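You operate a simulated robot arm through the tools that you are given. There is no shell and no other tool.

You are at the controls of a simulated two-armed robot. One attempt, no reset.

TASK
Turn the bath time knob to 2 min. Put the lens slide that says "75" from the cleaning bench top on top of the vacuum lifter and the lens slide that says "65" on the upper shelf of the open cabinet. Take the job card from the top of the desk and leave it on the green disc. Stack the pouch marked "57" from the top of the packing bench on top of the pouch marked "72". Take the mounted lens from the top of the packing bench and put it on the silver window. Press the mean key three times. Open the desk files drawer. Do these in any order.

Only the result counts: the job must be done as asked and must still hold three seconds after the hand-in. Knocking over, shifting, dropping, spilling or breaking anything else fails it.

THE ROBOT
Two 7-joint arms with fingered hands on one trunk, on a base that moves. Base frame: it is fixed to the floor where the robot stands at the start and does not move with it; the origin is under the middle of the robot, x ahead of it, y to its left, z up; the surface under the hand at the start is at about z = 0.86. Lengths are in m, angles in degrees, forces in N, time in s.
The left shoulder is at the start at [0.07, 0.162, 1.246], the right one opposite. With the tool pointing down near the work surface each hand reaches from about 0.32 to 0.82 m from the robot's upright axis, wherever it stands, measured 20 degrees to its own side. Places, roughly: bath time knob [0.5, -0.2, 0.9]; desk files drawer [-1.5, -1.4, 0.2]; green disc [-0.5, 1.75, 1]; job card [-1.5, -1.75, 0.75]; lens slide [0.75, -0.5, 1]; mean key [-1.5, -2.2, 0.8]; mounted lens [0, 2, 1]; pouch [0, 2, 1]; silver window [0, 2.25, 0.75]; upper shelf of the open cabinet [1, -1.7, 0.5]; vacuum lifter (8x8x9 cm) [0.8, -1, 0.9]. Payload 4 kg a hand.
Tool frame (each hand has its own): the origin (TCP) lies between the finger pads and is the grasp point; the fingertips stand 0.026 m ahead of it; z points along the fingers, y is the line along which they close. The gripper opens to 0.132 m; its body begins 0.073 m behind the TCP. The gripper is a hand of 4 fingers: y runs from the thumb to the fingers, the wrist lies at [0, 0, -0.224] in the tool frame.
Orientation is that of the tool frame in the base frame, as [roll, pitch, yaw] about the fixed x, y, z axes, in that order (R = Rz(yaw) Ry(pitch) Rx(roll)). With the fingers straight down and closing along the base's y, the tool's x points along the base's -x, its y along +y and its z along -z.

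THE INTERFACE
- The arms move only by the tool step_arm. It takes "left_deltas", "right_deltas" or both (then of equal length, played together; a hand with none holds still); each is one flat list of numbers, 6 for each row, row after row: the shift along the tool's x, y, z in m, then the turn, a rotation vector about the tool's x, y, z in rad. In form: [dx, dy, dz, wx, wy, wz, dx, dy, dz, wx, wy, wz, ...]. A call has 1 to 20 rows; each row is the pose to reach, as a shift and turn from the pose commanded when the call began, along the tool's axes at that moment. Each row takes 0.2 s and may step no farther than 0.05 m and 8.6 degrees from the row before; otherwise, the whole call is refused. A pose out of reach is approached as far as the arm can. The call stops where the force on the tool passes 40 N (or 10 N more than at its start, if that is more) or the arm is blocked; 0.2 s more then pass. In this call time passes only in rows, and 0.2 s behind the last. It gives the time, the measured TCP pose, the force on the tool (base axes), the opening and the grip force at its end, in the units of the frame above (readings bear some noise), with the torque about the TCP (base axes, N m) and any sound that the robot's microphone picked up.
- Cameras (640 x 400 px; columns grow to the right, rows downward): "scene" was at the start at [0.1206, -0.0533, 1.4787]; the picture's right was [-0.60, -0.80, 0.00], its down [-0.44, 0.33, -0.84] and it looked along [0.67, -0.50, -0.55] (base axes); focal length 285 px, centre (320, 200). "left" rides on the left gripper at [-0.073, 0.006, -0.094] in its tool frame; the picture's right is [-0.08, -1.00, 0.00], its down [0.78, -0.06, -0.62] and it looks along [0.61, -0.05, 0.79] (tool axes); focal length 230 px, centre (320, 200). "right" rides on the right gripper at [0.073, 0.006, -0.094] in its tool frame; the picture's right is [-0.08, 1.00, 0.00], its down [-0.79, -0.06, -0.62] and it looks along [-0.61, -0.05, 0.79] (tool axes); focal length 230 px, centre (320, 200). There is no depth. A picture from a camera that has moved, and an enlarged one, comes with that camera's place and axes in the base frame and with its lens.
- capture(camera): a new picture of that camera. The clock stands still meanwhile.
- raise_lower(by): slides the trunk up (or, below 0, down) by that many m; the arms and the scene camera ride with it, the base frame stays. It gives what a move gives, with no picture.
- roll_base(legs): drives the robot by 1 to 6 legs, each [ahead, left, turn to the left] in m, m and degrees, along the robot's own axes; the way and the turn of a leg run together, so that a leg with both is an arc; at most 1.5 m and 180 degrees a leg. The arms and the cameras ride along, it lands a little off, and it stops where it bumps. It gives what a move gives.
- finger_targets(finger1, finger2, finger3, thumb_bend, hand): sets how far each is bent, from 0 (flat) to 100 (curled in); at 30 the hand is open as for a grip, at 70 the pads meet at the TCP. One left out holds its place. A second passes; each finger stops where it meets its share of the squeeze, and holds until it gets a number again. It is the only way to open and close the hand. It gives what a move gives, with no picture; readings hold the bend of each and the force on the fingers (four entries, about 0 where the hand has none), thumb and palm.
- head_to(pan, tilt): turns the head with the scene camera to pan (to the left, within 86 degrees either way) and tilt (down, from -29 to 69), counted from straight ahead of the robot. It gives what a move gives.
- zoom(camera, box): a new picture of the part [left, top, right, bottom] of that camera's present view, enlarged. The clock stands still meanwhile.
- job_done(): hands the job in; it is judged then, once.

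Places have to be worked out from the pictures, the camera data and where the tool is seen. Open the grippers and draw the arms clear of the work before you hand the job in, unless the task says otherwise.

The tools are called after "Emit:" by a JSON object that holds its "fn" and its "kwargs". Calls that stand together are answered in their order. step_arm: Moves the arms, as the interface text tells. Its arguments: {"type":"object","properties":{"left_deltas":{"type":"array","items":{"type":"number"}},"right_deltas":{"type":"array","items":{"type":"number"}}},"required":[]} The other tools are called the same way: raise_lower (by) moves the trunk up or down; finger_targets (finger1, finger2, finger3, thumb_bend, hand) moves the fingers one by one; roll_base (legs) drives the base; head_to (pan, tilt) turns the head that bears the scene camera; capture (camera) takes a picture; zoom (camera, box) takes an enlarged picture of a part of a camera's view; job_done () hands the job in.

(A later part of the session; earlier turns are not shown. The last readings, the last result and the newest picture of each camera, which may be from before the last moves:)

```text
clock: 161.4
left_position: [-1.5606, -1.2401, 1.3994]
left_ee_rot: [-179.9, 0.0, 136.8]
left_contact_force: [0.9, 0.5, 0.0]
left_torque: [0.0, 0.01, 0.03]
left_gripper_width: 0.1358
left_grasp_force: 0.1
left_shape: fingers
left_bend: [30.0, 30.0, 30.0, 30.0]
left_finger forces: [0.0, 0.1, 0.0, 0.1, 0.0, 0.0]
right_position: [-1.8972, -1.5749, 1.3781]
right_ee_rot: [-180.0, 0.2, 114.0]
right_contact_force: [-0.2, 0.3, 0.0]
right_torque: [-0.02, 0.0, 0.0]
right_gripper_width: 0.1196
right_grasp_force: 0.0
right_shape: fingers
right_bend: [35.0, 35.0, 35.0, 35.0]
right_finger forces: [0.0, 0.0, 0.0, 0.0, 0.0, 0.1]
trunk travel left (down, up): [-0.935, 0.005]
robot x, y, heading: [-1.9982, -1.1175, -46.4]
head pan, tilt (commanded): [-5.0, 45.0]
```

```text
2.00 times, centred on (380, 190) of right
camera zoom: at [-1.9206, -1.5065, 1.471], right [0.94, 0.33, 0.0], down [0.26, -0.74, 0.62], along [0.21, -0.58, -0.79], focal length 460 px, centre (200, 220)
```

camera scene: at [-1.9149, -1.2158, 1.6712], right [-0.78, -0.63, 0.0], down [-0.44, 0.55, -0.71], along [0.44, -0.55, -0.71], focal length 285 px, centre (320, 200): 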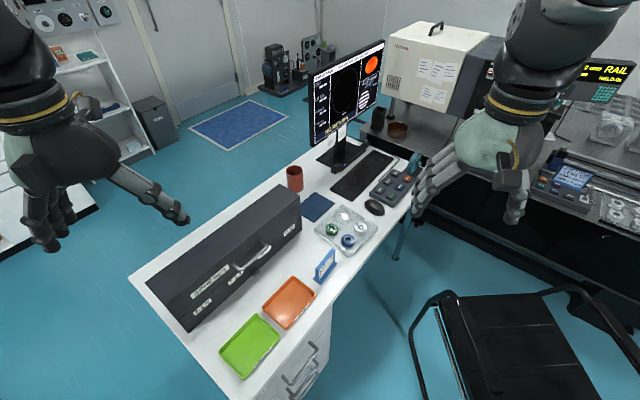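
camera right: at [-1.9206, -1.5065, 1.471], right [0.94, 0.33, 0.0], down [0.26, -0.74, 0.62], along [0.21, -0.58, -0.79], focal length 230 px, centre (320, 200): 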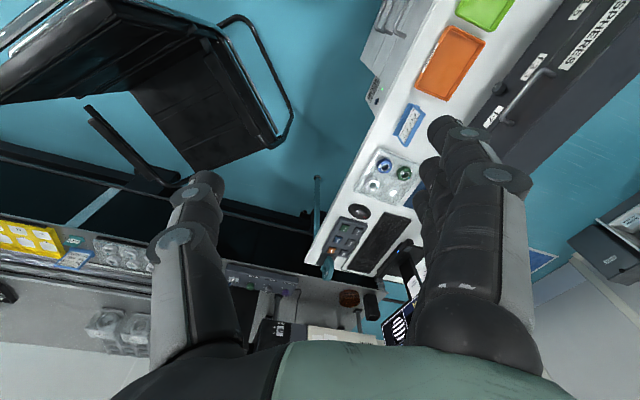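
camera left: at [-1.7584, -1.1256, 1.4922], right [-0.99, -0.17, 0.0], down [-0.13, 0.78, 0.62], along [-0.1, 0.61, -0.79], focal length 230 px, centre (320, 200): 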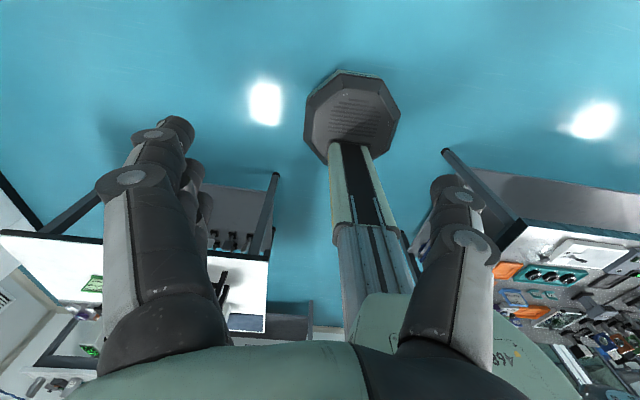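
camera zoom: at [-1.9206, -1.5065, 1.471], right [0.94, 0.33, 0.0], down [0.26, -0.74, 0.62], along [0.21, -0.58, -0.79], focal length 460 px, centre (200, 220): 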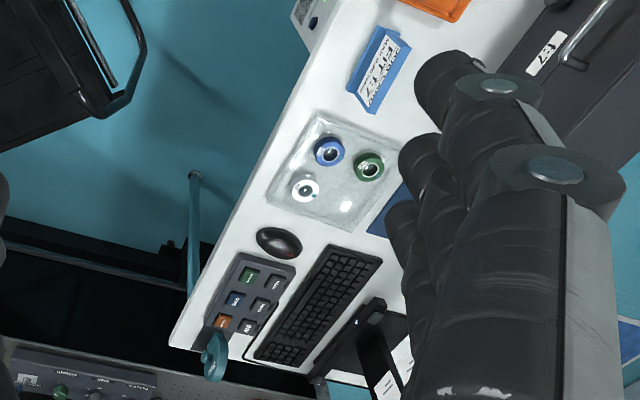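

Emit:
{"fn": "zoom", "kwargs": {"camera": "scene", "box": [305, 245, 345, 285]}}

Emit:
{"fn": "zoom", "kwargs": {"camera": "right", "box": [385, 95, 425, 155]}}

Emit:
{"fn": "zoom", "kwargs": {"camera": "scene", "box": [395, 150, 415, 170]}}

```text
10.00 times, centred on (325, 265) of scene
camera zoom: at [-1.9149, -1.2158, 1.6712], right [-0.78, -0.63, 0.0], down [-0.44, 0.55, -0.71], along [0.44, -0.55, -0.71], focal length 2848 px, centre (270, -450)
```

zoom: 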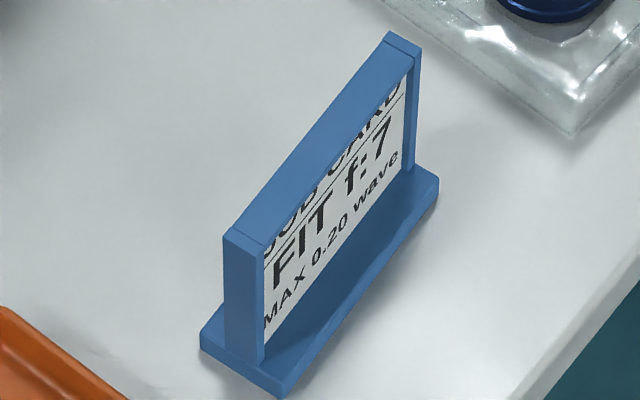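

```text
6.67 times, centred on (405, 125) of right
camera zoom: at [-1.9206, -1.5065, 1.471], right [0.94, 0.33, 0.0], down [0.26, -0.74, 0.62], along [0.21, -0.58, -0.79], focal length 1534 px, centre (-247, 700)
```

zoom: 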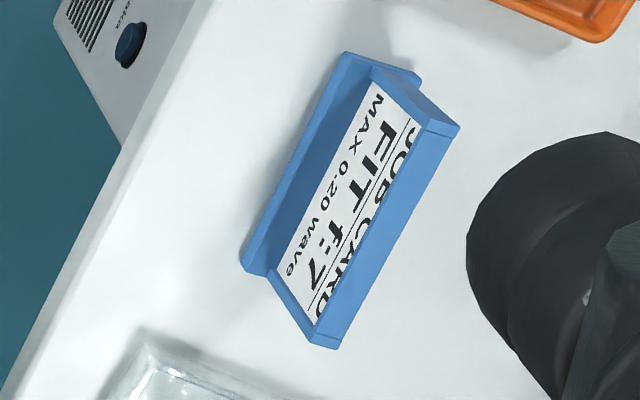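

```text
16.00 times, centred on (405, 160) of scene
camera zoom: at [-1.9149, -1.2158, 1.6712], right [-0.78, -0.63, 0.0], down [-0.44, 0.55, -0.71], along [0.44, -0.55, -0.71], focal length 4558 px, centre (-1040, 840)
```

zoom: 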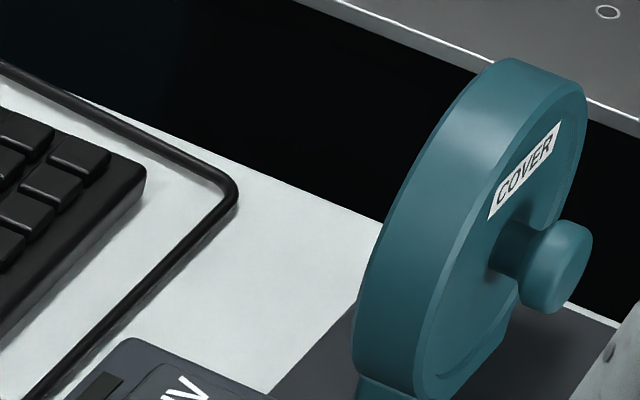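

The blue stand is the job card (10 cm long along y, centre about (-1.587, -1.657), top z ≈ 0.823). MEAN is the middle key of the inner column. I move 0.26 m further along -y to come into reach.

Emit:
{"fn": "roll_base", "kwargs": {"legs": [[0.1814, -0.1865, 0]]}}

Emit:
{"fn": "head_to", "kwargs": {"pan": -8, "tilt": 45}}

Emit:
{"fn": "capture", "kwargs": {"camera": "scene"}}

Emit:
{"fn": "head_to", "kwargs": {"pan": -60, "tilt": 60}}

Emit:
{"fn": "capture", "kwargs": {"camera": "scene"}}

```text
clock: 163.3
left_position: [-1.5689, -1.4913, 1.3997]
left_ee_rot: [-179.8, 0.1, 137.2]
left_contact_force: [-0.8, -0.1, -0.2]
left_torque: [-0.04, 0.01, -0.02]
left_gripper_width: 0.1361
left_grasp_force: 0.0
left_shape: fingers
left_bend: [30.0, 30.0, 30.0, 30.0]
left_finger forces: [0.1, 0.2, 0.0, 0.0, 0.0, 0.0]
right_position: [-1.9025, -1.8286, 1.3807]
right_ee_rot: [-180.0, 0.3, 114.3]
right_contact_force: [-0.2, -0.1, -0.6]
right_torque: [-0.01, -0.02, 0.0]
right_gripper_width: 0.1196
right_grasp_force: 0.1
right_shape: fingers
right_bend: [35.0, 35.0, 35.0, 35.0]
right_finger forces: [0.0, 0.1, 0.1, 0.0, 0.1, 0.0]
trunk travel left (down, up): [-0.935, 0.005]
robot x, y, heading: [-2.0111, -1.3743, -45.7]
head pan, tilt (commanded): [-5.0, 45.0]
```

```text
clock: 163.9
left_position: [-1.568, -1.4928, 1.3992]
left_ee_rot: [-179.8, 0.0, 137.2]
left_contact_force: [-0.3, 0.3, 0.2]
left_torque: [-0.04, -0.01, 0.02]
left_gripper_width: 0.1358
left_grasp_force: 0.1
left_shape: fingers
left_bend: [30.0, 30.0, 30.0, 30.0]
left_finger forces: [0.0, 0.1, 0.1, 0.1, 0.0, 0.0]
right_position: [-1.9026, -1.8307, 1.3794]
right_ee_rot: [-180.0, 0.2, 114.5]
right_contact_force: [-0.4, 0.6, -0.2]
right_torque: [-0.03, 0.01, 0.03]
right_gripper_width: 0.1191
right_grasp_force: 0.0
right_shape: fingers
right_bend: [35.0, 35.0, 35.0, 35.0]
right_finger forces: [0.1, 0.0, 0.0, 0.0, 0.0, 0.0]
trunk travel left (down, up): [-0.935, 0.005]
robot x, y, heading: [-2.0097, -1.3744, -46.0]
head pan, tilt (commanded): [-8.0, 45.0]
```

```text
taken
camera scene: at [-1.9267, -1.474, 1.6714], right [-0.81, -0.59, 0.0], down [-0.42, 0.57, -0.71], along [0.42, -0.57, -0.71], focal length 285 px, centre (320, 200)
```

scene: 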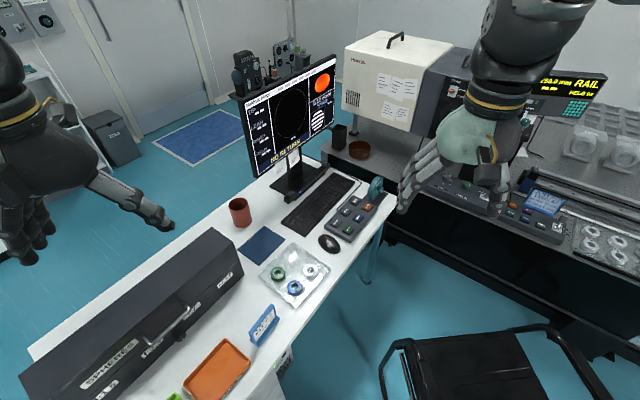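

```text
clock: 165.1
left_position: [-1.5688, -1.4958, 1.399]
left_ee_rot: [-180.0, 0.0, 137.3]
left_contact_force: [0.7, -0.3, -0.5]
left_torque: [0.0, -0.04, 0.03]
left_gripper_width: 0.136
left_grasp_force: 0.1
left_shape: fingers
left_bend: [30.0, 30.0, 30.0, 30.0]
left_finger forces: [0.0, 0.1, 0.0, 0.1, 0.0, 0.0]
right_position: [-1.9021, -1.8332, 1.3781]
right_ee_rot: [179.9, 0.2, 114.4]
right_contact_force: [-0.3, -0.1, -0.5]
right_torque: [0.02, 0.02, 0.0]
right_gripper_width: 0.1199
right_grasp_force: 0.1
right_shape: fingers
right_bend: [35.0, 35.0, 35.0, 35.0]
right_finger forces: [0.0, 0.1, 0.0, 0.1, 0.1, 0.1]
trunk travel left (down, up): [-0.935, 0.005]
robot x, y, heading: [-2.0078, -1.3748, -45.8]
head pan, tilt (commanded): [-60.0, 60.0]
```

```text
taken
camera scene: at [-1.9929, -1.4751, 1.6518], right [-0.96, 0.27, 0.0], down [0.23, 0.83, -0.5], along [-0.14, -0.48, -0.87], focal length 285 px, centre (320, 200)
```

scene: 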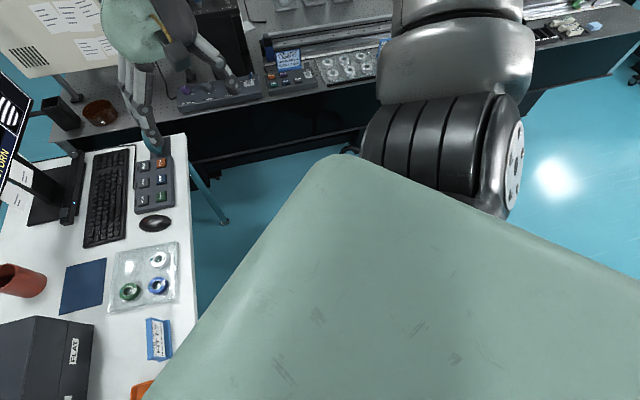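

I turn left by 31° so that the right shoulder comes closer to the keypad, and lower the trunk by 0.3 m (hands stay above 1.05).

Emit:
{"fn": "roll_base", "kwargs": {"legs": [[0, 0, 31]]}}

Emit:
{"fn": "raise_lower", "kwargs": {"by": -0.3}}

Emit:
{"fn": "head_to", "kwargs": {"pan": -45, "tilt": 40}}

Emit:
{"fn": "capture", "kwargs": {"camera": "scene"}}

Emit:
{"fn": "capture", "kwargs": {"camera": "right"}}

```text
clock: 167.0
left_position: [-1.5704, -1.2521, 1.399]
left_ee_rot: [-180.0, 0.1, 168.3]
left_contact_force: [0.2, -0.4, 0.2]
left_torque: [0.02, -0.01, -0.01]
left_gripper_width: 0.136
left_grasp_force: 0.0
left_shape: fingers
left_bend: [30.0, 30.0, 30.0, 30.0]
left_finger forces: [0.0, 0.0, 0.0, 0.0, 0.0, 0.0]
right_position: [-1.6809, -1.7135, 1.3778]
right_ee_rot: [179.9, 0.2, 145.5]
right_contact_force: [0.7, 0.1, 0.0]
right_torque: [0.05, 0.03, -0.02]
right_gripper_width: 0.1195
right_grasp_force: 0.0
right_shape: fingers
right_bend: [35.0, 35.0, 35.0, 35.0]
right_finger forces: [0.0, 0.0, 0.0, 0.1, 0.1, 0.0]
trunk travel left (down, up): [-0.935, 0.005]
robot x, y, heading: [-2.0101, -1.3771, -14.7]
head pan, tilt (commanded): [-60.0, 60.0]
```

```text
clock: 170.0
left_position: [-1.5696, -1.2514, 1.0981]
left_ee_rot: [-179.9, 0.0, 168.4]
left_contact_force: [-0.5, 0.0, 0.5]
left_torque: [0.0, -0.01, 0.04]
left_gripper_width: 0.1356
left_grasp_force: 0.1
left_shape: fingers
left_bend: [30.0, 30.0, 30.0, 30.0]
left_finger forces: [0.0, 0.0, 0.0, 0.0, 0.0, 0.0]
right_position: [-1.6813, -1.7132, 1.0785]
right_ee_rot: [179.9, 0.0, 145.6]
right_contact_force: [0.2, -0.6, -1.3]
right_torque: [-0.02, 0.0, 0.02]
right_gripper_width: 0.1197
right_grasp_force: 0.0
right_shape: fingers
right_bend: [35.0, 35.0, 35.0, 35.0]
right_finger forces: [0.0, 0.0, 0.0, 0.0, 0.1, 0.0]
trunk travel left (down, up): [-0.635, 0.305]
robot x, y, heading: [-2.01, -1.3776, -14.7]
head pan, tilt (commanded): [-60.0, 60.0]
```

```text
clock: 170.8
left_position: [-1.5697, -1.2503, 1.0983]
left_ee_rot: [-179.9, 0.0, 168.4]
left_contact_force: [0.1, -0.2, 0.2]
left_torque: [0.02, 0.01, 0.0]
left_gripper_width: 0.1362
left_grasp_force: 0.0
left_shape: fingers
left_bend: [30.0, 30.0, 30.0, 30.0]
left_finger forces: [0.0, 0.0, 0.0, 0.1, 0.1, 0.0]
right_position: [-1.6815, -1.7127, 1.0784]
right_ee_rot: [179.9, 0.2, 145.5]
right_contact_force: [-0.2, 0.3, -0.9]
right_torque: [0.01, 0.0, -0.02]
right_gripper_width: 0.1197
right_grasp_force: 0.0
right_shape: fingers
right_bend: [35.0, 35.0, 35.0, 35.0]
right_finger forces: [0.0, 0.0, 0.1, 0.0, 0.0, 0.0]
trunk travel left (down, up): [-0.635, 0.305]
robot x, y, heading: [-2.0101, -1.3785, -14.3]
head pan, tilt (commanded): [-45.0, 40.0]
```

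```text
taken
camera scene: at [-1.9184, -1.4614, 1.3784], right [-0.86, -0.5, 0.0], down [-0.32, 0.56, -0.77], along [0.39, -0.66, -0.64], focal length 285 px, centre (320, 200)
```

scene: 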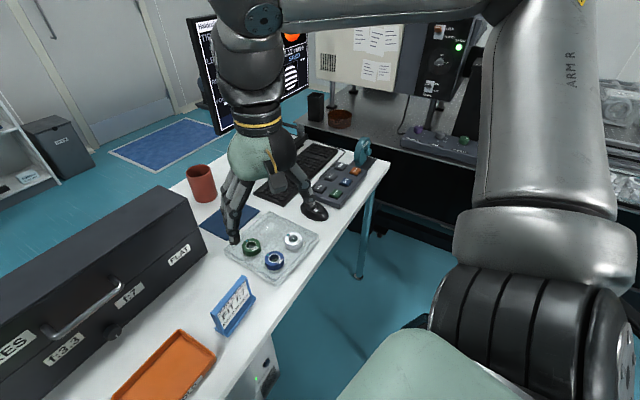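

```text
taken
camera right: at [-1.7377, -1.6668, 1.171], right [0.63, 0.78, 0.0], down [0.61, -0.49, 0.62], along [0.48, -0.39, -0.79], focal length 230 px, centre (320, 200)
```

right: 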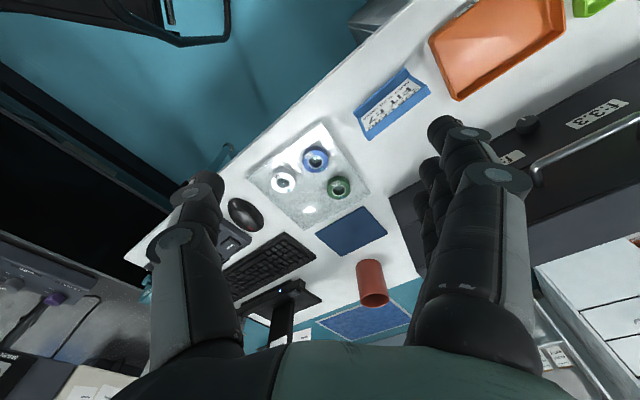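

I form a pointing pinch with thumb and middle finger (outer fingers curled) and swing the right hand toward the keypad, tilting it 45°.

Emit:
{"fn": "finger_targets", "kwargs": {"hand": "right", "finger1": 100, "finger2": 70, "finger3": 100, "thumb_bend": 70}}

Emit:
{"fn": "step_arm", "kwargs": {"right_deltas": [-0.0229, -0.0254, 0.004, 0.025, -0.1103, 0.0603, -0.0458, -0.0507, 0.008, 0.0499, -0.2206, 0.1205, -0.0687, -0.0761, 0.012, 0.0749, -0.3309, 0.1808, -0.0915, -0.1014, 0.016, 0.0999, -0.4412, 0.241, -0.1144, -0.1268, 0.02, 0.1249, -0.5515, 0.3013, -0.1373, -0.1521, 0.024, 0.1498, -0.6618, 0.3615, -0.1602, -0.1775, 0.028, 0.1748, -0.7721, 0.4218]}}

Emit:
{"fn": "capture", "kwargs": {"camera": "right"}}

Emit:
{"fn": "capture", "kwargs": {"camera": "scene"}}

```text
clock: 171.8
left_position: [-1.5705, -1.2511, 1.0984]
left_ee_rot: [-179.9, 0.0, 168.3]
left_contact_force: [-0.5, -0.5, 0.4]
left_torque: [0.01, 0.04, 0.01]
left_gripper_width: 0.1358
left_grasp_force: 0.2
left_shape: fingers
left_bend: [30.0, 30.0, 30.0, 30.0]
left_finger forces: [0.0, 0.1, 0.1, 0.1, 0.0, 0.0]
right_position: [-1.6812, -1.7118, 1.0779]
right_ee_rot: [179.9, 0.1, 145.5]
right_contact_force: [0.7, -0.5, 0.3]
right_torque: [-0.02, -0.01, 0.01]
right_gripper_width: 0.0389
right_grasp_force: 0.1
right_shape: fingers
right_bend: [100.0, 70.0, 100.0, 70.0]
right_finger forces: [0.0, 0.0, 0.1, 0.1, 0.0, 0.0]
trunk travel left (down, up): [-0.635, 0.305]
robot x, y, heading: [-2.0097, -1.3722, -14.5]
head pan, tilt (commanded): [-45.0, 40.0]
```

```text
clock: 173.4
left_position: [-1.5678, -1.2509, 1.0984]
left_ee_rot: [-179.9, -0.2, 168.4]
left_contact_force: [0.7, 0.5, -0.4]
left_torque: [0.04, 0.01, 0.02]
left_gripper_width: 0.1359
left_grasp_force: 0.1
left_shape: fingers
left_bend: [30.0, 30.0, 30.0, 30.0]
left_finger forces: [0.0, 0.0, 0.0, 0.1, 0.0, 0.0]
right_position: [-1.6332, -1.9484, 1.0476]
right_ee_rot: [179.9, 45.1, 119.9]
right_contact_force: [0.2, -0.5, 0.1]
right_torque: [0.01, 0.01, 0.01]
right_gripper_width: 0.0394
right_grasp_force: 0.1
right_shape: fingers
right_bend: [100.0, 70.0, 100.0, 70.0]
right_finger forces: [0.1, 0.0, 0.0, 0.0, 0.1, 0.1]
right hand out of reach, approached as far as the arm can: row 7
trunk travel left (down, up): [-0.635, 0.305]
robot x, y, heading: [-2.0082, -1.3744, -14.7]
head pan, tilt (commanded): [-45.0, 40.0]
```

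```text
taken
camera right: at [-1.6874, -1.8442, 1.0604], right [0.89, 0.45, 0.06], down [0.01, -0.13, 0.99], along [0.45, -0.88, -0.12], focal length 230 px, centre (320, 200)
```

right: 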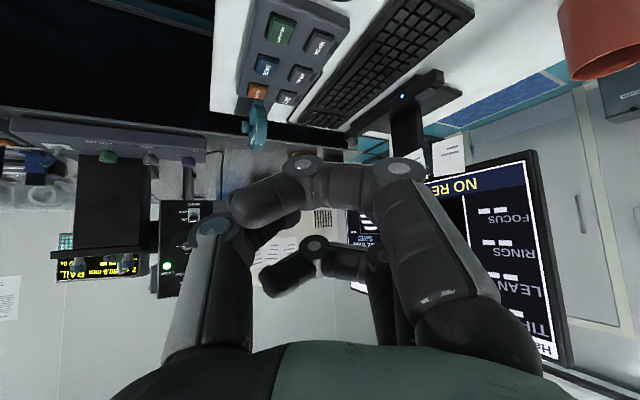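

```text
taken
camera scene: at [-1.9166, -1.4623, 1.3783], right [-0.86, -0.51, 0.0], down [-0.33, 0.56, -0.77], along [0.39, -0.66, -0.64], focal length 285 px, centre (320, 200)
```

scene: 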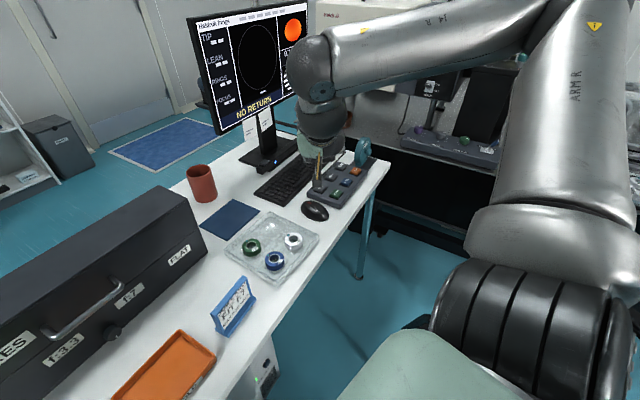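

The keypad is now seen from both cameras. I zoom in the scene view to triangulate the MEAN key.

Emit:
{"fn": "zoom", "kwargs": {"camera": "scene", "box": [280, 130, 400, 230]}}

Emit:
{"fn": "zoom", "kwargs": {"camera": "right", "box": [220, 0, 400, 130]}}

```text
4.00 times, centred on (340, 180) of scene
camera zoom: at [-1.9166, -1.4623, 1.3783], right [-0.86, -0.51, 0.0], down [-0.33, 0.56, -0.77], along [0.39, -0.66, -0.64], focal length 1139 px, centre (240, 280)
```

zoom: 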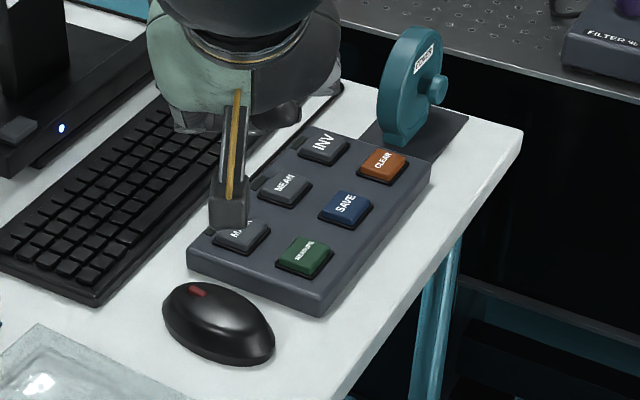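

```text
3.08 times, centred on (310, 65) of right
camera zoom: at [-1.6874, -1.8442, 1.0604], right [0.89, 0.45, 0.06], down [0.01, -0.13, 0.99], along [0.45, -0.88, -0.12], focal length 708 px, centre (351, 615)
```

zoom: 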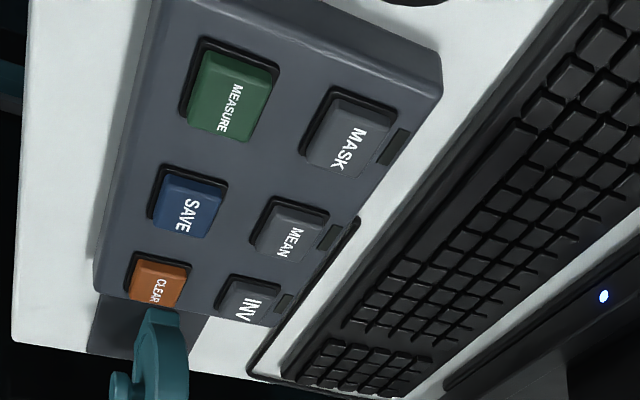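

MEAN triangulates to about (-1.537, -2.190, 0.79). I advance to a pre-press point 4 cm short of it along the tool axis.

Emit:
{"fn": "step_arm", "kwargs": {"right_deltas": [0.0, -0.0053, 0.0426, 0, 0, 0, 0.0002, -0.0106, 0.0852, 0, 0, 0, 0.0003, -0.0159, 0.1278, 0, 0, 0, 0.0005, -0.0211, 0.1703, 0, 0, 0, 0.0006, -0.0264, 0.2129, 0, 0, 0, 0.0007, -0.0317, 0.2555, 0, 0, 0, 0.0008, -0.037, 0.2981, 0, 0, 0]}}

Emit:
{"fn": "capture", "kwargs": {"camera": "right"}}

Emit:
{"fn": "zoom", "kwargs": {"camera": "scene", "box": [280, 130, 400, 230]}}

```text
clock: 175.1
left_position: [-1.5692, -1.2521, 1.0975]
left_ee_rot: [-180.0, -0.1, 168.3]
left_contact_force: [0.5, 0.1, -0.1]
left_torque: [0.01, -0.01, 0.0]
left_gripper_width: 0.1359
left_grasp_force: 0.0
left_shape: fingers
left_bend: [30.0, 30.0, 30.0, 30.0]
left_finger forces: [0.0, 0.1, 0.0, 0.0, 0.0, 0.0]
right_position: [-1.562, -2.1516, 0.8352]
right_ee_rot: [179.8, 45.1, 119.9]
right_contact_force: [-0.4, 0.2, -0.2]
right_torque: [-0.06, 0.04, 0.0]
right_gripper_width: 0.0391
right_grasp_force: 0.0
right_shape: fingers
right_bend: [100.0, 70.0, 100.0, 70.0]
right_finger forces: [0.1, 0.0, 0.1, 0.0, 0.0, 0.1]
trunk travel left (down, up): [-0.635, 0.305]
robot x, y, heading: [-2.0108, -1.3754, -14.4]
head pan, tilt (commanded): [-45.0, 40.0]
```

```text
taken
camera right: at [-1.6159, -2.0467, 0.8486], right [0.89, 0.45, 0.06], down [0.0, -0.13, 0.99], along [0.45, -0.88, -0.12], focal length 230 px, centre (320, 200)
```

right: 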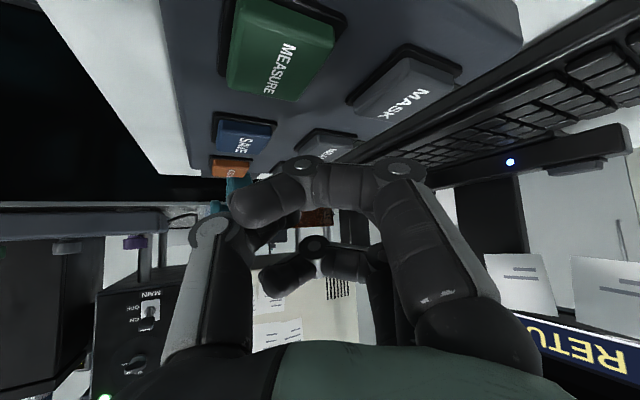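

```text
4.00 times, centred on (340, 180) of scene
camera zoom: at [-1.9177, -1.4632, 1.3784], right [-0.86, -0.51, 0.0], down [-0.33, 0.56, -0.77], along [0.39, -0.66, -0.64], focal length 1139 px, centre (240, 280)
```

zoom: 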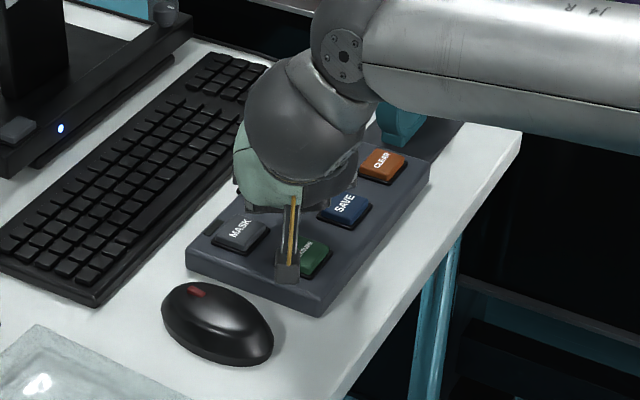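

I move the fingertips to just above the middle of the MEAN key.

Emit:
{"fn": "step_arm", "kwargs": {"right_deltas": [-0.0136, 0.0025, 0.025, 0, 0, 0]}}

Emit:
{"fn": "capture", "kwargs": {"camera": "right"}}

Emit:
{"fn": "zoom", "kwargs": {"camera": "scene", "box": [280, 130, 400, 230]}}

```text
clock: 175.4
left_position: [-1.5684, -1.2518, 1.0981]
left_ee_rot: [-179.9, 0.0, 168.4]
left_contact_force: [0.6, 0.0, -0.5]
left_torque: [-0.01, -0.01, -0.01]
left_gripper_width: 0.1359
left_grasp_force: 0.1
left_shape: fingers
left_bend: [30.0, 30.0, 30.0, 30.0]
left_finger forces: [0.1, 0.0, 0.0, 0.1, 0.0, 0.0]
right_position: [-1.5452, -2.1733, 0.8253]
right_ee_rot: [180.0, 45.1, 120.0]
right_contact_force: [-0.1, -1.0, 0.6]
right_torque: [-0.02, 0.01, 0.06]
right_gripper_width: 0.0391
right_grasp_force: 0.1
right_shape: fingers
right_bend: [100.0, 70.0, 100.0, 70.0]
right_finger forces: [0.1, 0.0, 0.0, 0.0, 0.1, 0.0]
trunk travel left (down, up): [-0.635, 0.305]
robot x, y, heading: [-2.0097, -1.3729, -14.9]
head pan, tilt (commanded): [-45.0, 40.0]
```

```text
taken
camera right: at [-1.5988, -2.0686, 0.8398], right [0.89, 0.45, 0.05], down [0.01, -0.13, 0.99], along [0.45, -0.88, -0.12], focal length 230 px, centre (320, 200)
```

right: 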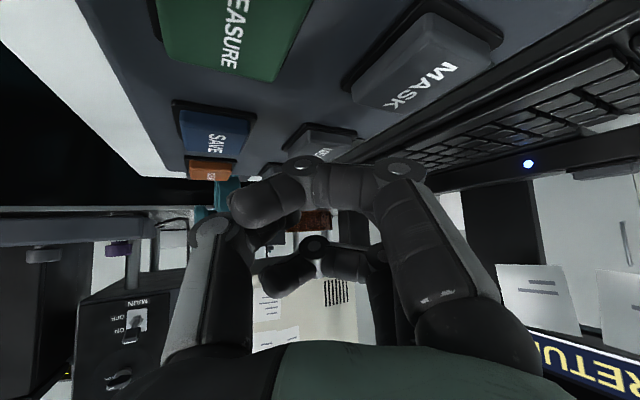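

```text
4.00 times, centred on (340, 180) of scene
camera zoom: at [-1.9168, -1.4628, 1.3783], right [-0.86, -0.51, 0.0], down [-0.33, 0.56, -0.77], along [0.39, -0.66, -0.64], focal length 1139 px, centre (240, 280)
```

zoom: 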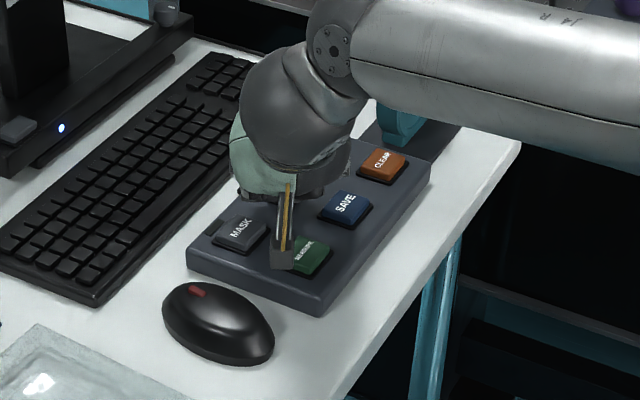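

The fingertips hover above the key. I press straight down in small steps, watching force and sound.

Emit:
{"fn": "step_arm", "kwargs": {"right_deltas": [0.0021, 0, 0.0021, 0, 0, 0, 0.0042, 0, 0.0042, 0, 0, 0]}}

Emit:
{"fn": "step_arm", "kwargs": {"right_deltas": [0.0018, 0, 0.0018, 0, 0, 0, 0.0036, 0, 0.0036, 0, 0, 0]}}

```text
clock: 176.1
left_position: [-1.5698, -1.2519, 1.0998]
left_ee_rot: [-179.9, 0.0, 168.4]
left_contact_force: [0.0, -0.6, 1.0]
left_torque: [0.0, -0.01, 0.0]
left_gripper_width: 0.1357
left_grasp_force: 0.0
left_shape: fingers
left_bend: [30.0, 30.0, 30.0, 30.0]
left_finger forces: [0.0, 0.0, 0.1, 0.1, 0.0, 0.0]
right_position: [-1.546, -2.1723, 0.822]
right_ee_rot: [179.8, 45.1, 119.9]
right_contact_force: [-0.3, 0.5, -0.3]
right_torque: [0.0, -0.04, 0.0]
right_gripper_width: 0.0389
right_grasp_force: 0.0
right_shape: fingers
right_bend: [100.0, 70.0, 100.0, 70.0]
right_finger forces: [0.1, 0.0, 0.0, 0.0, 0.0, 0.0]
trunk travel left (down, up): [-0.635, 0.305]
robot x, y, heading: [-2.0124, -1.3783, -14.4]
head pan, tilt (commanded): [-45.0, 40.0]
```

```text
clock: 176.7
left_position: [-1.5702, -1.2512, 1.098]
left_ee_rot: [-179.9, 0.1, 168.4]
left_contact_force: [0.4, -0.3, -0.8]
left_torque: [0.02, 0.02, -0.04]
left_gripper_width: 0.1354
left_grasp_force: 0.1
left_shape: fingers
left_bend: [30.0, 30.0, 30.0, 30.0]
left_finger forces: [0.0, 0.0, 0.1, 0.1, 0.1, 0.1]
right_position: [-1.5455, -2.1709, 0.818]
right_ee_rot: [179.8, 45.2, 119.9]
right_contact_force: [-0.2, 0.4, 0.6]
right_torque: [0.0, -0.02, 0.0]
right_gripper_width: 0.0391
right_grasp_force: 0.1
right_shape: fingers
right_bend: [100.0, 70.0, 100.0, 70.0]
right_finger forces: [0.0, 0.0, 0.0, 0.1, 0.0, 0.0]
trunk travel left (down, up): [-0.635, 0.305]
robot x, y, heading: [-2.0055, -1.3743, -14.6]
head pan, tilt (commanded): [-45.0, 40.0]
```

Emit:
{"fn": "step_arm", "kwargs": {"right_deltas": [0.0014, 0, 0.0014, 0, 0, 0, 0.0028, 0, 0.0028, 0, 0, 0]}}

Emit:
{"fn": "step_arm", "kwargs": {"right_deltas": [0.0014, 0, 0.0014, 0, 0, 0, 0.0028, 0, 0.0028, 0, 0, 0]}}

Emit:
{"fn": "zoom", "kwargs": {"camera": "right", "box": [200, 60, 500, 260]}}

```text
clock: 177.2
left_position: [-1.5698, -1.2496, 1.0981]
left_ee_rot: [-179.8, 0.1, 168.4]
left_contact_force: [-0.4, -0.6, -0.1]
left_torque: [-0.05, 0.02, -0.01]
left_gripper_width: 0.1359
left_grasp_force: 0.1
left_shape: fingers
left_bend: [30.0, 30.0, 30.0, 30.0]
left_finger forces: [0.0, 0.1, 0.1, 0.1, 0.1, 0.1]
right_position: [-1.5466, -2.1709, 0.813]
right_ee_rot: [179.7, 45.2, 119.9]
right_contact_force: [-0.4, -0.8, 1.4]
right_torque: [-0.07, 0.0, 0.02]
right_gripper_width: 0.0387
right_grasp_force: 1.0
right_shape: fingers
right_bend: [100.0, 70.0, 100.0, 70.0]
right_finger forces: [0.0, 0.1, 0.0, 0.0, 2.0, 0.1]
trunk travel left (down, up): [-0.635, 0.305]
robot x, y, heading: [-2.0103, -1.3758, -14.7]
head pan, tilt (commanded): [-45.0, 40.0]
heard: click
```

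```text
clock: 177.8
left_position: [-1.571, -1.2499, 1.0999]
left_ee_rot: [-179.9, 0.0, 168.3]
left_contact_force: [0.8, -0.9, -0.3]
left_torque: [0.02, -0.01, 0.01]
left_gripper_width: 0.1359
left_grasp_force: 0.1
left_shape: fingers
left_bend: [30.0, 30.0, 30.0, 30.0]
left_finger forces: [0.0, 0.0, 0.1, 0.0, 0.1, 0.0]
right_position: [-1.5467, -2.1714, 0.8122]
right_ee_rot: [179.7, 45.3, 119.7]
right_contact_force: [-1.4, -1.0, 9.1]
right_torque: [-0.18, 0.06, 0.0]
right_gripper_width: 0.0389
right_grasp_force: 4.1
right_shape: fingers
right_bend: [100.0, 70.0, 100.0, 70.0]
right_finger forces: [0.0, 0.0, 0.1, 0.0, 9.0, 0.0]
trunk travel left (down, up): [-0.635, 0.305]
robot x, y, heading: [-2.0124, -1.3738, -14.6]
head pan, tilt (commanded): [-45.0, 40.0]
```

```text
2.00 times, centred on (350, 160) of right
camera zoom: at [-1.5997, -2.066, 0.8248], right [0.89, 0.45, 0.06], down [0.0, -0.13, 0.99], along [0.45, -0.88, -0.12], focal length 460 px, centre (260, 280)
```

zoom: 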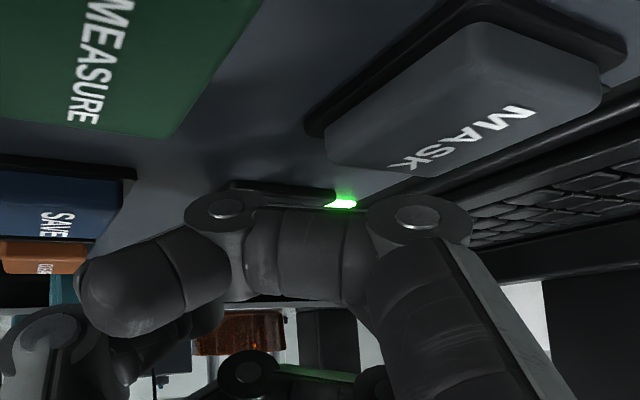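

A click was heard and the MEAN lamp lit green: first press. I lift off about 1.2 cm to let the key rise and check.

Emit:
{"fn": "step_arm", "kwargs": {"right_deltas": [-0.004, 0, -0.004, 0, 0, 0, -0.009, 0, -0.009, 0, 0, 0]}}

Emit:
{"fn": "zoom", "kwargs": {"camera": "right", "box": [200, 60, 500, 260]}}

```text
clock: 178.4
left_position: [-1.5708, -1.2518, 1.1006]
left_ee_rot: [-180.0, 0.0, 168.3]
left_contact_force: [0.0, -0.8, -1.0]
left_torque: [0.02, 0.0, 0.02]
left_gripper_width: 0.1358
left_grasp_force: 0.0
left_shape: fingers
left_bend: [30.0, 30.0, 30.0, 30.0]
left_finger forces: [0.0, 0.1, 0.0, 0.0, 0.0, 0.0]
right_position: [-1.5456, -2.1703, 0.8221]
right_ee_rot: [179.9, 44.9, 120.1]
right_contact_force: [0.2, 0.2, 0.1]
right_torque: [0.0, 0.01, -0.01]
right_gripper_width: 0.0391
right_grasp_force: 0.1
right_shape: fingers
right_bend: [100.0, 70.0, 100.0, 70.0]
right_finger forces: [0.1, 0.0, 0.1, 0.1, 0.0, 0.0]
trunk travel left (down, up): [-0.635, 0.305]
robot x, y, heading: [-2.0121, -1.3747, -14.6]
head pan, tilt (commanded): [-45.0, 40.0]
```

```text
2.00 times, centred on (350, 160) of right
camera zoom: at [-1.5991, -2.0651, 0.8354], right [0.89, 0.45, 0.06], down [0.01, -0.13, 0.99], along [0.46, -0.88, -0.12], focal length 460 px, centre (260, 280)
```

zoom: 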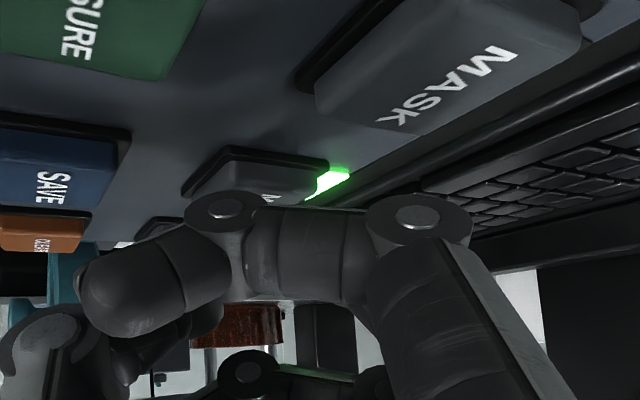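

The key is up again and the lamp stays lit. Second press: down and up by the same amount.

Emit:
{"fn": "step_arm", "kwargs": {"right_deltas": [0.003, 0, 0.003, 0, 0, 0, 0.006, 0, 0.006, 0, 0, 0, 0.009, 0, 0.009, 0, 0, 0]}}

Emit:
{"fn": "step_arm", "kwargs": {"right_deltas": [-0.0045, 0, -0.0045, 0, 0, 0, -0.009, 0, -0.009, 0, 0, 0]}}

Emit:
{"fn": "zoom", "kwargs": {"camera": "right", "box": [200, 60, 500, 260]}}

```text
clock: 179.2
left_position: [-1.5717, -1.25, 1.0989]
left_ee_rot: [-179.9, 0.0, 168.4]
left_contact_force: [-0.5, 1.0, -0.2]
left_torque: [-0.02, 0.01, 0.02]
left_gripper_width: 0.1358
left_grasp_force: 0.0
left_shape: fingers
left_bend: [30.0, 30.0, 30.0, 30.0]
left_finger forces: [0.0, 0.0, 0.0, 0.1, 0.1, 0.0]
right_position: [-1.5465, -2.1708, 0.8118]
right_ee_rot: [179.7, 45.3, 119.8]
right_contact_force: [-1.4, 0.5, 8.4]
right_torque: [-0.17, 0.01, -0.05]
right_gripper_width: 0.0387
right_grasp_force: 3.5
right_shape: fingers
right_bend: [100.0, 70.0, 100.0, 70.0]
right_finger forces: [0.0, 0.1, 0.1, 0.0, 8.2, 0.1]
trunk travel left (down, up): [-0.635, 0.305]
robot x, y, heading: [-2.0055, -1.3737, -14.7]
head pan, tilt (commanded): [-45.0, 40.0]
heard: click
```

```text
clock: 179.8
left_position: [-1.5699, -1.251, 1.0995]
left_ee_rot: [-179.8, 0.0, 168.5]
left_contact_force: [0.1, -0.2, 0.4]
left_torque: [0.01, 0.02, -0.01]
left_gripper_width: 0.1359
left_grasp_force: 0.1
left_shape: fingers
left_bend: [30.0, 30.0, 30.0, 30.0]
left_finger forces: [0.0, 0.1, 0.0, 0.0, 0.1, 0.0]
right_position: [-1.5459, -2.1704, 0.8222]
right_ee_rot: [179.9, 44.9, 120.0]
right_contact_force: [-0.5, -0.5, -0.5]
right_torque: [0.01, 0.03, -0.01]
right_gripper_width: 0.0389
right_grasp_force: 0.0
right_shape: fingers
right_bend: [100.0, 70.0, 100.0, 70.0]
right_finger forces: [0.1, 0.0, 0.0, 0.1, 0.0, 0.0]
trunk travel left (down, up): [-0.635, 0.305]
robot x, y, heading: [-2.008, -1.3724, -14.5]
head pan, tilt (commanded): [-45.0, 40.0]
```

```text
2.00 times, centred on (350, 160) of right
camera zoom: at [-1.5995, -2.0656, 0.835], right [0.89, 0.45, 0.06], down [0.01, -0.13, 0.99], along [0.46, -0.88, -0.12], focal length 460 px, centre (260, 280)
```

zoom: 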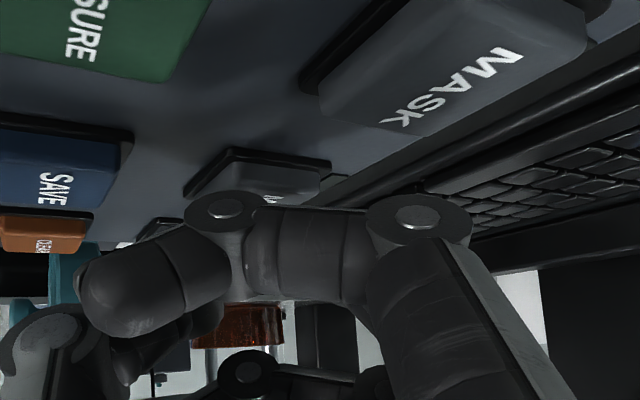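

The lamp toggled off with the second click. Third press.

Emit:
{"fn": "step_arm", "kwargs": {"right_deltas": [0.003, 0, 0.003, 0, 0, 0, 0.006, 0, 0.006, 0, 0, 0, 0.009, 0, 0.009, 0, 0, 0]}}

Emit:
{"fn": "step_arm", "kwargs": {"right_deltas": [-0.0045, 0, -0.0045, 0, 0, 0, -0.009, 0, -0.009, 0, 0, 0]}}

Emit:
{"fn": "zoom", "kwargs": {"camera": "right", "box": [200, 60, 500, 260]}}

```text
clock: 180.7
left_position: [-1.572, -1.2506, 1.0984]
left_ee_rot: [-179.8, -0.1, 168.4]
left_contact_force: [0.4, 0.1, -0.8]
left_torque: [-0.01, -0.01, -0.02]
left_gripper_width: 0.1356
left_grasp_force: 0.1
left_shape: fingers
left_bend: [30.0, 30.0, 30.0, 30.0]
left_finger forces: [0.1, 0.1, 0.0, 0.0, 0.1, 0.0]
right_position: [-1.5456, -2.1713, 0.8116]
right_ee_rot: [179.7, 45.2, 119.8]
right_contact_force: [-0.9, -0.7, 6.7]
right_torque: [-0.16, 0.04, -0.02]
right_gripper_width: 0.0389
right_grasp_force: 3.6
right_shape: fingers
right_bend: [100.0, 70.0, 100.0, 70.0]
right_finger forces: [0.1, 0.0, 0.0, 0.0, 7.0, 0.0]
trunk travel left (down, up): [-0.635, 0.305]
robot x, y, heading: [-2.0106, -1.3733, -14.5]
head pan, tilt (commanded): [-45.0, 40.0]
heard: click
```

```text
clock: 181.2
left_position: [-1.5703, -1.2508, 1.0989]
left_ee_rot: [180.0, 0.0, 168.4]
left_contact_force: [0.4, -0.1, -0.4]
left_torque: [-0.04, -0.01, 0.01]
left_gripper_width: 0.1356
left_grasp_force: 0.1
left_shape: fingers
left_bend: [30.0, 30.0, 30.0, 30.0]
left_finger forces: [0.0, 0.1, 0.1, 0.0, 0.0, 0.1]
right_position: [-1.5446, -2.1689, 0.8216]
right_ee_rot: [179.9, 44.9, 120.0]
right_contact_force: [-0.8, 0.1, 0.5]
right_torque: [0.01, -0.02, 0.0]
right_gripper_width: 0.0389
right_grasp_force: 0.0
right_shape: fingers
right_bend: [100.0, 70.0, 100.0, 70.0]
right_finger forces: [0.0, 0.0, 0.0, 0.0, 0.0, 0.0]
trunk travel left (down, up): [-0.635, 0.305]
robot x, y, heading: [-2.0073, -1.3769, -14.7]
head pan, tilt (commanded): [-45.0, 40.0]
```

```text
2.00 times, centred on (350, 160) of right
camera zoom: at [-1.5989, -2.0648, 0.8349], right [0.89, 0.45, 0.06], down [0.01, -0.13, 0.99], along [0.46, -0.88, -0.12], focal length 460 px, centre (260, 280)
```

zoom: 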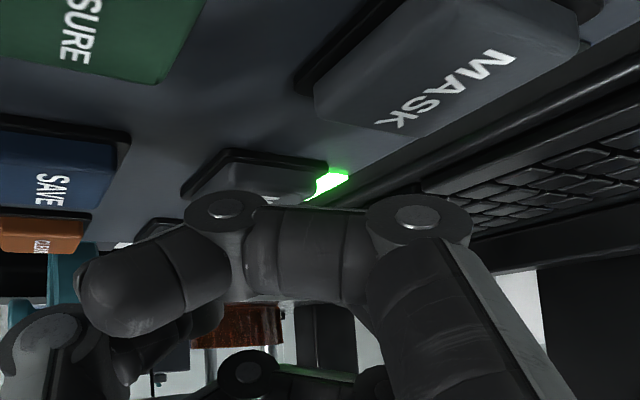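

Three clicks are done and the lamp is lit. I lift the right hand off the keypad and bring it, turned upright with its closing direction along x, to above the job card.

Emit:
{"fn": "step_arm", "kwargs": {"right_deltas": [-0.0212, 0, -0.0212, 0, 0, 0, -0.025, 0.005, -0.055, 0, 0, 0, -0.022, 0.012, -0.1, 0, 0, 0, -0.0132, 0.0239, -0.14, 0, 0, 0, -0.0132, 0.0239, -0.1567, 0, 0, 0]}}

Emit:
{"fn": "step_arm", "kwargs": {"right_deltas": [0.0238, 0.0216, -0.033, 0.0198, 0.0857, 0.0478, 0.0476, 0.0431, -0.066, 0.0396, 0.1715, 0.0956, 0.0713, 0.0647, -0.0989, 0.0594, 0.2572, 0.1434, 0.0951, 0.0862, -0.1319, 0.0792, 0.3429, 0.1912, 0.1189, 0.1078, -0.1649, 0.099, 0.4287, 0.239, 0.1427, 0.1293, -0.1979, 0.1188, 0.5144, 0.2868, 0.1664, 0.1509, -0.2308, 0.1386, 0.6001, 0.3346, 0.1902, 0.1724, -0.2638, 0.1584, 0.6859, 0.3824, 0.214, 0.194, -0.2968, 0.1782, 0.7716, 0.4302]}}

Emit:
{"fn": "finger_targets", "kwargs": {"hand": "right", "finger1": 30, "finger2": 30, "finger3": 30, "thumb_bend": 30}}

Emit:
{"fn": "capture", "kwargs": {"camera": "right"}}

Emit:
{"fn": "capture", "kwargs": {"camera": "scene"}}

```text
clock: 182.4
left_position: [-1.5706, -1.2508, 1.0987]
left_ee_rot: [-179.8, 0.0, 168.3]
left_contact_force: [0.0, 0.6, -0.8]
left_torque: [0.03, -0.02, -0.01]
left_gripper_width: 0.1358
left_grasp_force: 0.0
left_shape: fingers
left_bend: [30.0, 30.0, 30.0, 30.0]
left_finger forces: [0.0, 0.0, 0.0, 0.0, 0.1, 0.1]
right_position: [-1.5774, -2.0687, 0.9441]
right_ee_rot: [179.9, 45.1, 119.9]
right_contact_force: [0.0, -0.2, 0.5]
right_torque: [-0.04, -0.02, -0.03]
right_gripper_width: 0.0389
right_grasp_force: 0.0
right_shape: fingers
right_bend: [100.0, 70.0, 100.0, 70.0]
right_finger forces: [0.0, 0.0, 0.0, 0.0, 0.0, 0.1]
trunk travel left (down, up): [-0.635, 0.305]
robot x, y, heading: [-2.0073, -1.3769, -14.7]
head pan, tilt (commanded): [-45.0, 40.0]
```

```text
clock: 184.4
left_position: [-1.5705, -1.2508, 1.098]
left_ee_rot: [-179.9, -0.1, 168.5]
left_contact_force: [-0.3, 0.8, 0.2]
left_torque: [-0.02, -0.01, 0.0]
left_gripper_width: 0.136
left_grasp_force: 0.1
left_shape: fingers
left_bend: [30.0, 30.0, 30.0, 30.0]
left_finger forces: [0.1, 0.1, 0.1, 0.0, 0.0, 0.0]
right_position: [-1.5894, -1.6588, 1.0018]
right_ee_rot: [-179.9, 0.0, 94.0]
right_contact_force: [0.0, 0.3, 0.1]
right_torque: [-0.01, -0.02, 0.02]
right_gripper_width: 0.0388
right_grasp_force: 0.1
right_shape: fingers
right_bend: [100.0, 70.0, 100.0, 70.0]
right_finger forces: [0.0, 0.0, 0.0, 0.0, 0.1, 0.0]
trunk travel left (down, up): [-0.635, 0.305]
robot x, y, heading: [-2.0074, -1.3744, -14.5]
head pan, tilt (commanded): [-45.0, 40.0]
```

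```text
clock: 185.4
left_position: [-1.5695, -1.251, 1.0982]
left_ee_rot: [-179.9, 0.0, 168.4]
left_contact_force: [-0.3, 0.6, 0.2]
left_torque: [-0.01, 0.02, 0.03]
left_gripper_width: 0.1357
left_grasp_force: 0.0
left_shape: fingers
left_bend: [30.0, 30.0, 30.0, 30.0]
left_finger forces: [0.1, 0.0, 0.1, 0.0, 0.0, 0.0]
right_position: [-1.5886, -1.6604, 1.0004]
right_ee_rot: [179.8, 0.1, 94.0]
right_contact_force: [-0.5, 0.1, -0.4]
right_torque: [-0.02, 0.05, -0.02]
right_gripper_width: 0.1356
right_grasp_force: 0.0
right_shape: fingers
right_bend: [30.0, 30.0, 30.0, 30.0]
right_finger forces: [0.1, 0.0, 0.0, 0.0, 0.0, 0.0]
trunk travel left (down, up): [-0.635, 0.305]
robot x, y, heading: [-2.0088, -1.3749, -14.5]
head pan, tilt (commanded): [-45.0, 40.0]
```

```text
taken
camera right: at [-1.588, -1.5874, 1.0942], right [1.0, -0.01, 0.0], down [-0.01, -0.79, 0.62], along [0.0, -0.62, -0.79], focal length 230 px, centre (320, 200)
```

right: 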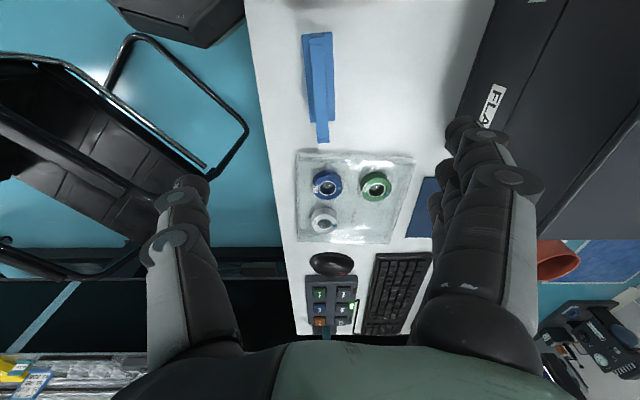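

```text
taken
camera scene: at [-1.9183, -1.4613, 1.3785], right [-0.86, -0.51, 0.0], down [-0.33, 0.55, -0.77], along [0.39, -0.66, -0.64], focal length 285 px, centre (320, 200)
```

scene: 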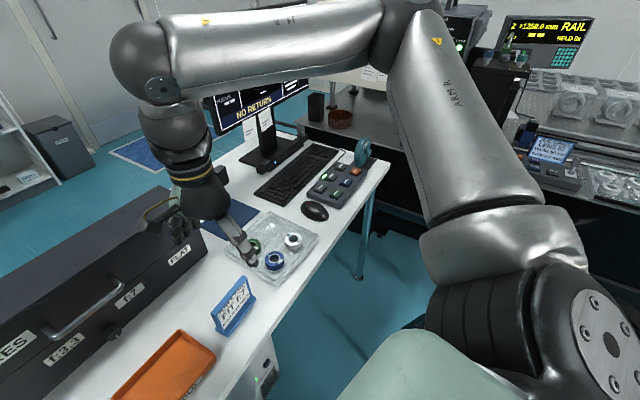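

Emit:
{"fn": "zoom", "kwargs": {"camera": "right", "box": [270, 10, 380, 160]}}

Emit:
{"fn": "zoom", "kwargs": {"camera": "scene", "box": [180, 250, 290, 350]}}

```text
2.67 times, centred on (325, 85) of right
camera zoom: at [-1.588, -1.5874, 1.0942], right [1.0, -0.01, 0.0], down [-0.01, -0.79, 0.62], along [0.0, -0.62, -0.79], focal length 614 px, centre (307, 507)
```

zoom: 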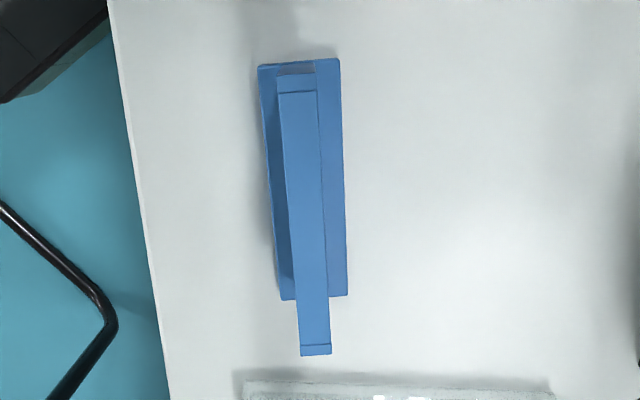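

```text
4.00 times, centred on (235, 300) of scene
camera zoom: at [-1.9183, -1.4613, 1.3785], right [-0.86, -0.51, 0.0], down [-0.33, 0.55, -0.77], along [0.39, -0.66, -0.64], focal length 1139 px, centre (660, -200)
```

zoom: 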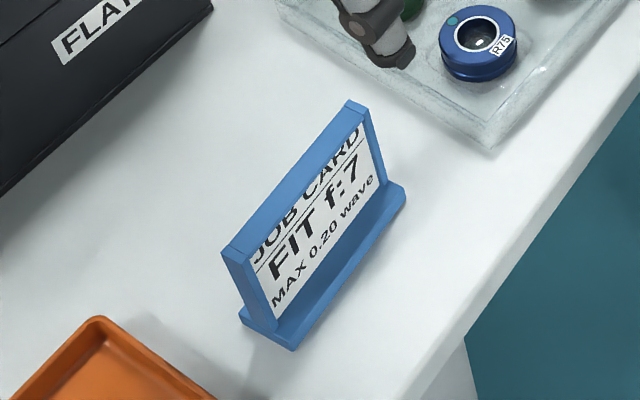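

The card's plate is centred at about (-1.589, -1.652), just aligned with the hand. I lower to TCP z ≈ 0.80.

Emit:
{"fn": "step_arm", "kwargs": {"right_deltas": [0.0084, 0.0002, 0.04, 0, 0, 0, 0.0084, 0.0002, 0.085, 0, 0, 0, 0.0084, 0.0002, 0.13, 0, 0, 0, 0.0084, 0.0002, 0.17, 0, 0, 0, 0.0084, 0.0002, 0.197, 0, 0, 0]}}

Emit:
{"fn": "capture", "kwargs": {"camera": "right"}}

Emit:
{"fn": "zoom", "kwargs": {"camera": "scene", "box": [160, 200, 320, 340]}}

```text
clock: 186.7
left_position: [-1.5697, -1.2527, 1.099]
left_ee_rot: [-179.8, 0.0, 168.5]
left_contact_force: [-0.3, 0.3, 0.1]
left_torque: [-0.01, -0.03, 0.02]
left_gripper_width: 0.1358
left_grasp_force: 0.0
left_shape: fingers
left_bend: [30.0, 30.0, 30.0, 30.0]
left_finger forces: [0.1, 0.1, 0.1, 0.0, 0.0, 0.0]
right_position: [-1.5891, -1.6501, 0.8043]
right_ee_rot: [179.9, 0.0, 94.1]
right_contact_force: [1.0, 0.2, 0.2]
right_torque: [0.0, 0.03, -0.02]
right_gripper_width: 0.136
right_grasp_force: 0.1
right_shape: fingers
right_bend: [30.0, 30.0, 30.0, 30.0]
right_finger forces: [0.0, 0.0, 0.0, 0.0, 0.0, 0.0]
trunk travel left (down, up): [-0.635, 0.305]
robot x, y, heading: [-2.0079, -1.3772, -14.5]
head pan, tilt (commanded): [-45.0, 40.0]
```

```text
taken
camera right: at [-1.5883, -1.5779, 0.8968], right [1.0, -0.01, 0.0], down [-0.01, -0.79, 0.62], along [0.0, -0.62, -0.79], focal length 230 px, centre (320, 200)
```

right: 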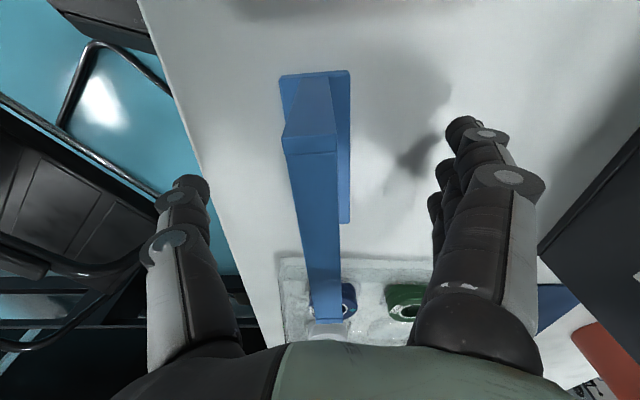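

```text
2.86 times, centred on (240, 270) of scene
camera zoom: at [-1.9184, -1.4619, 1.3785], right [-0.86, -0.51, 0.0], down [-0.32, 0.56, -0.77], along [0.39, -0.66, -0.64], focal length 814 px, centre (549, 0)
```

zoom: 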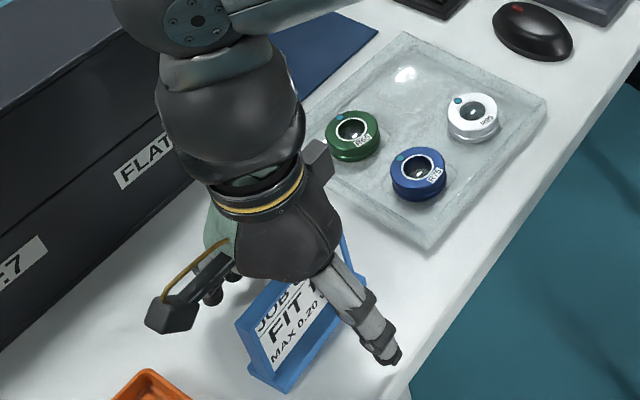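

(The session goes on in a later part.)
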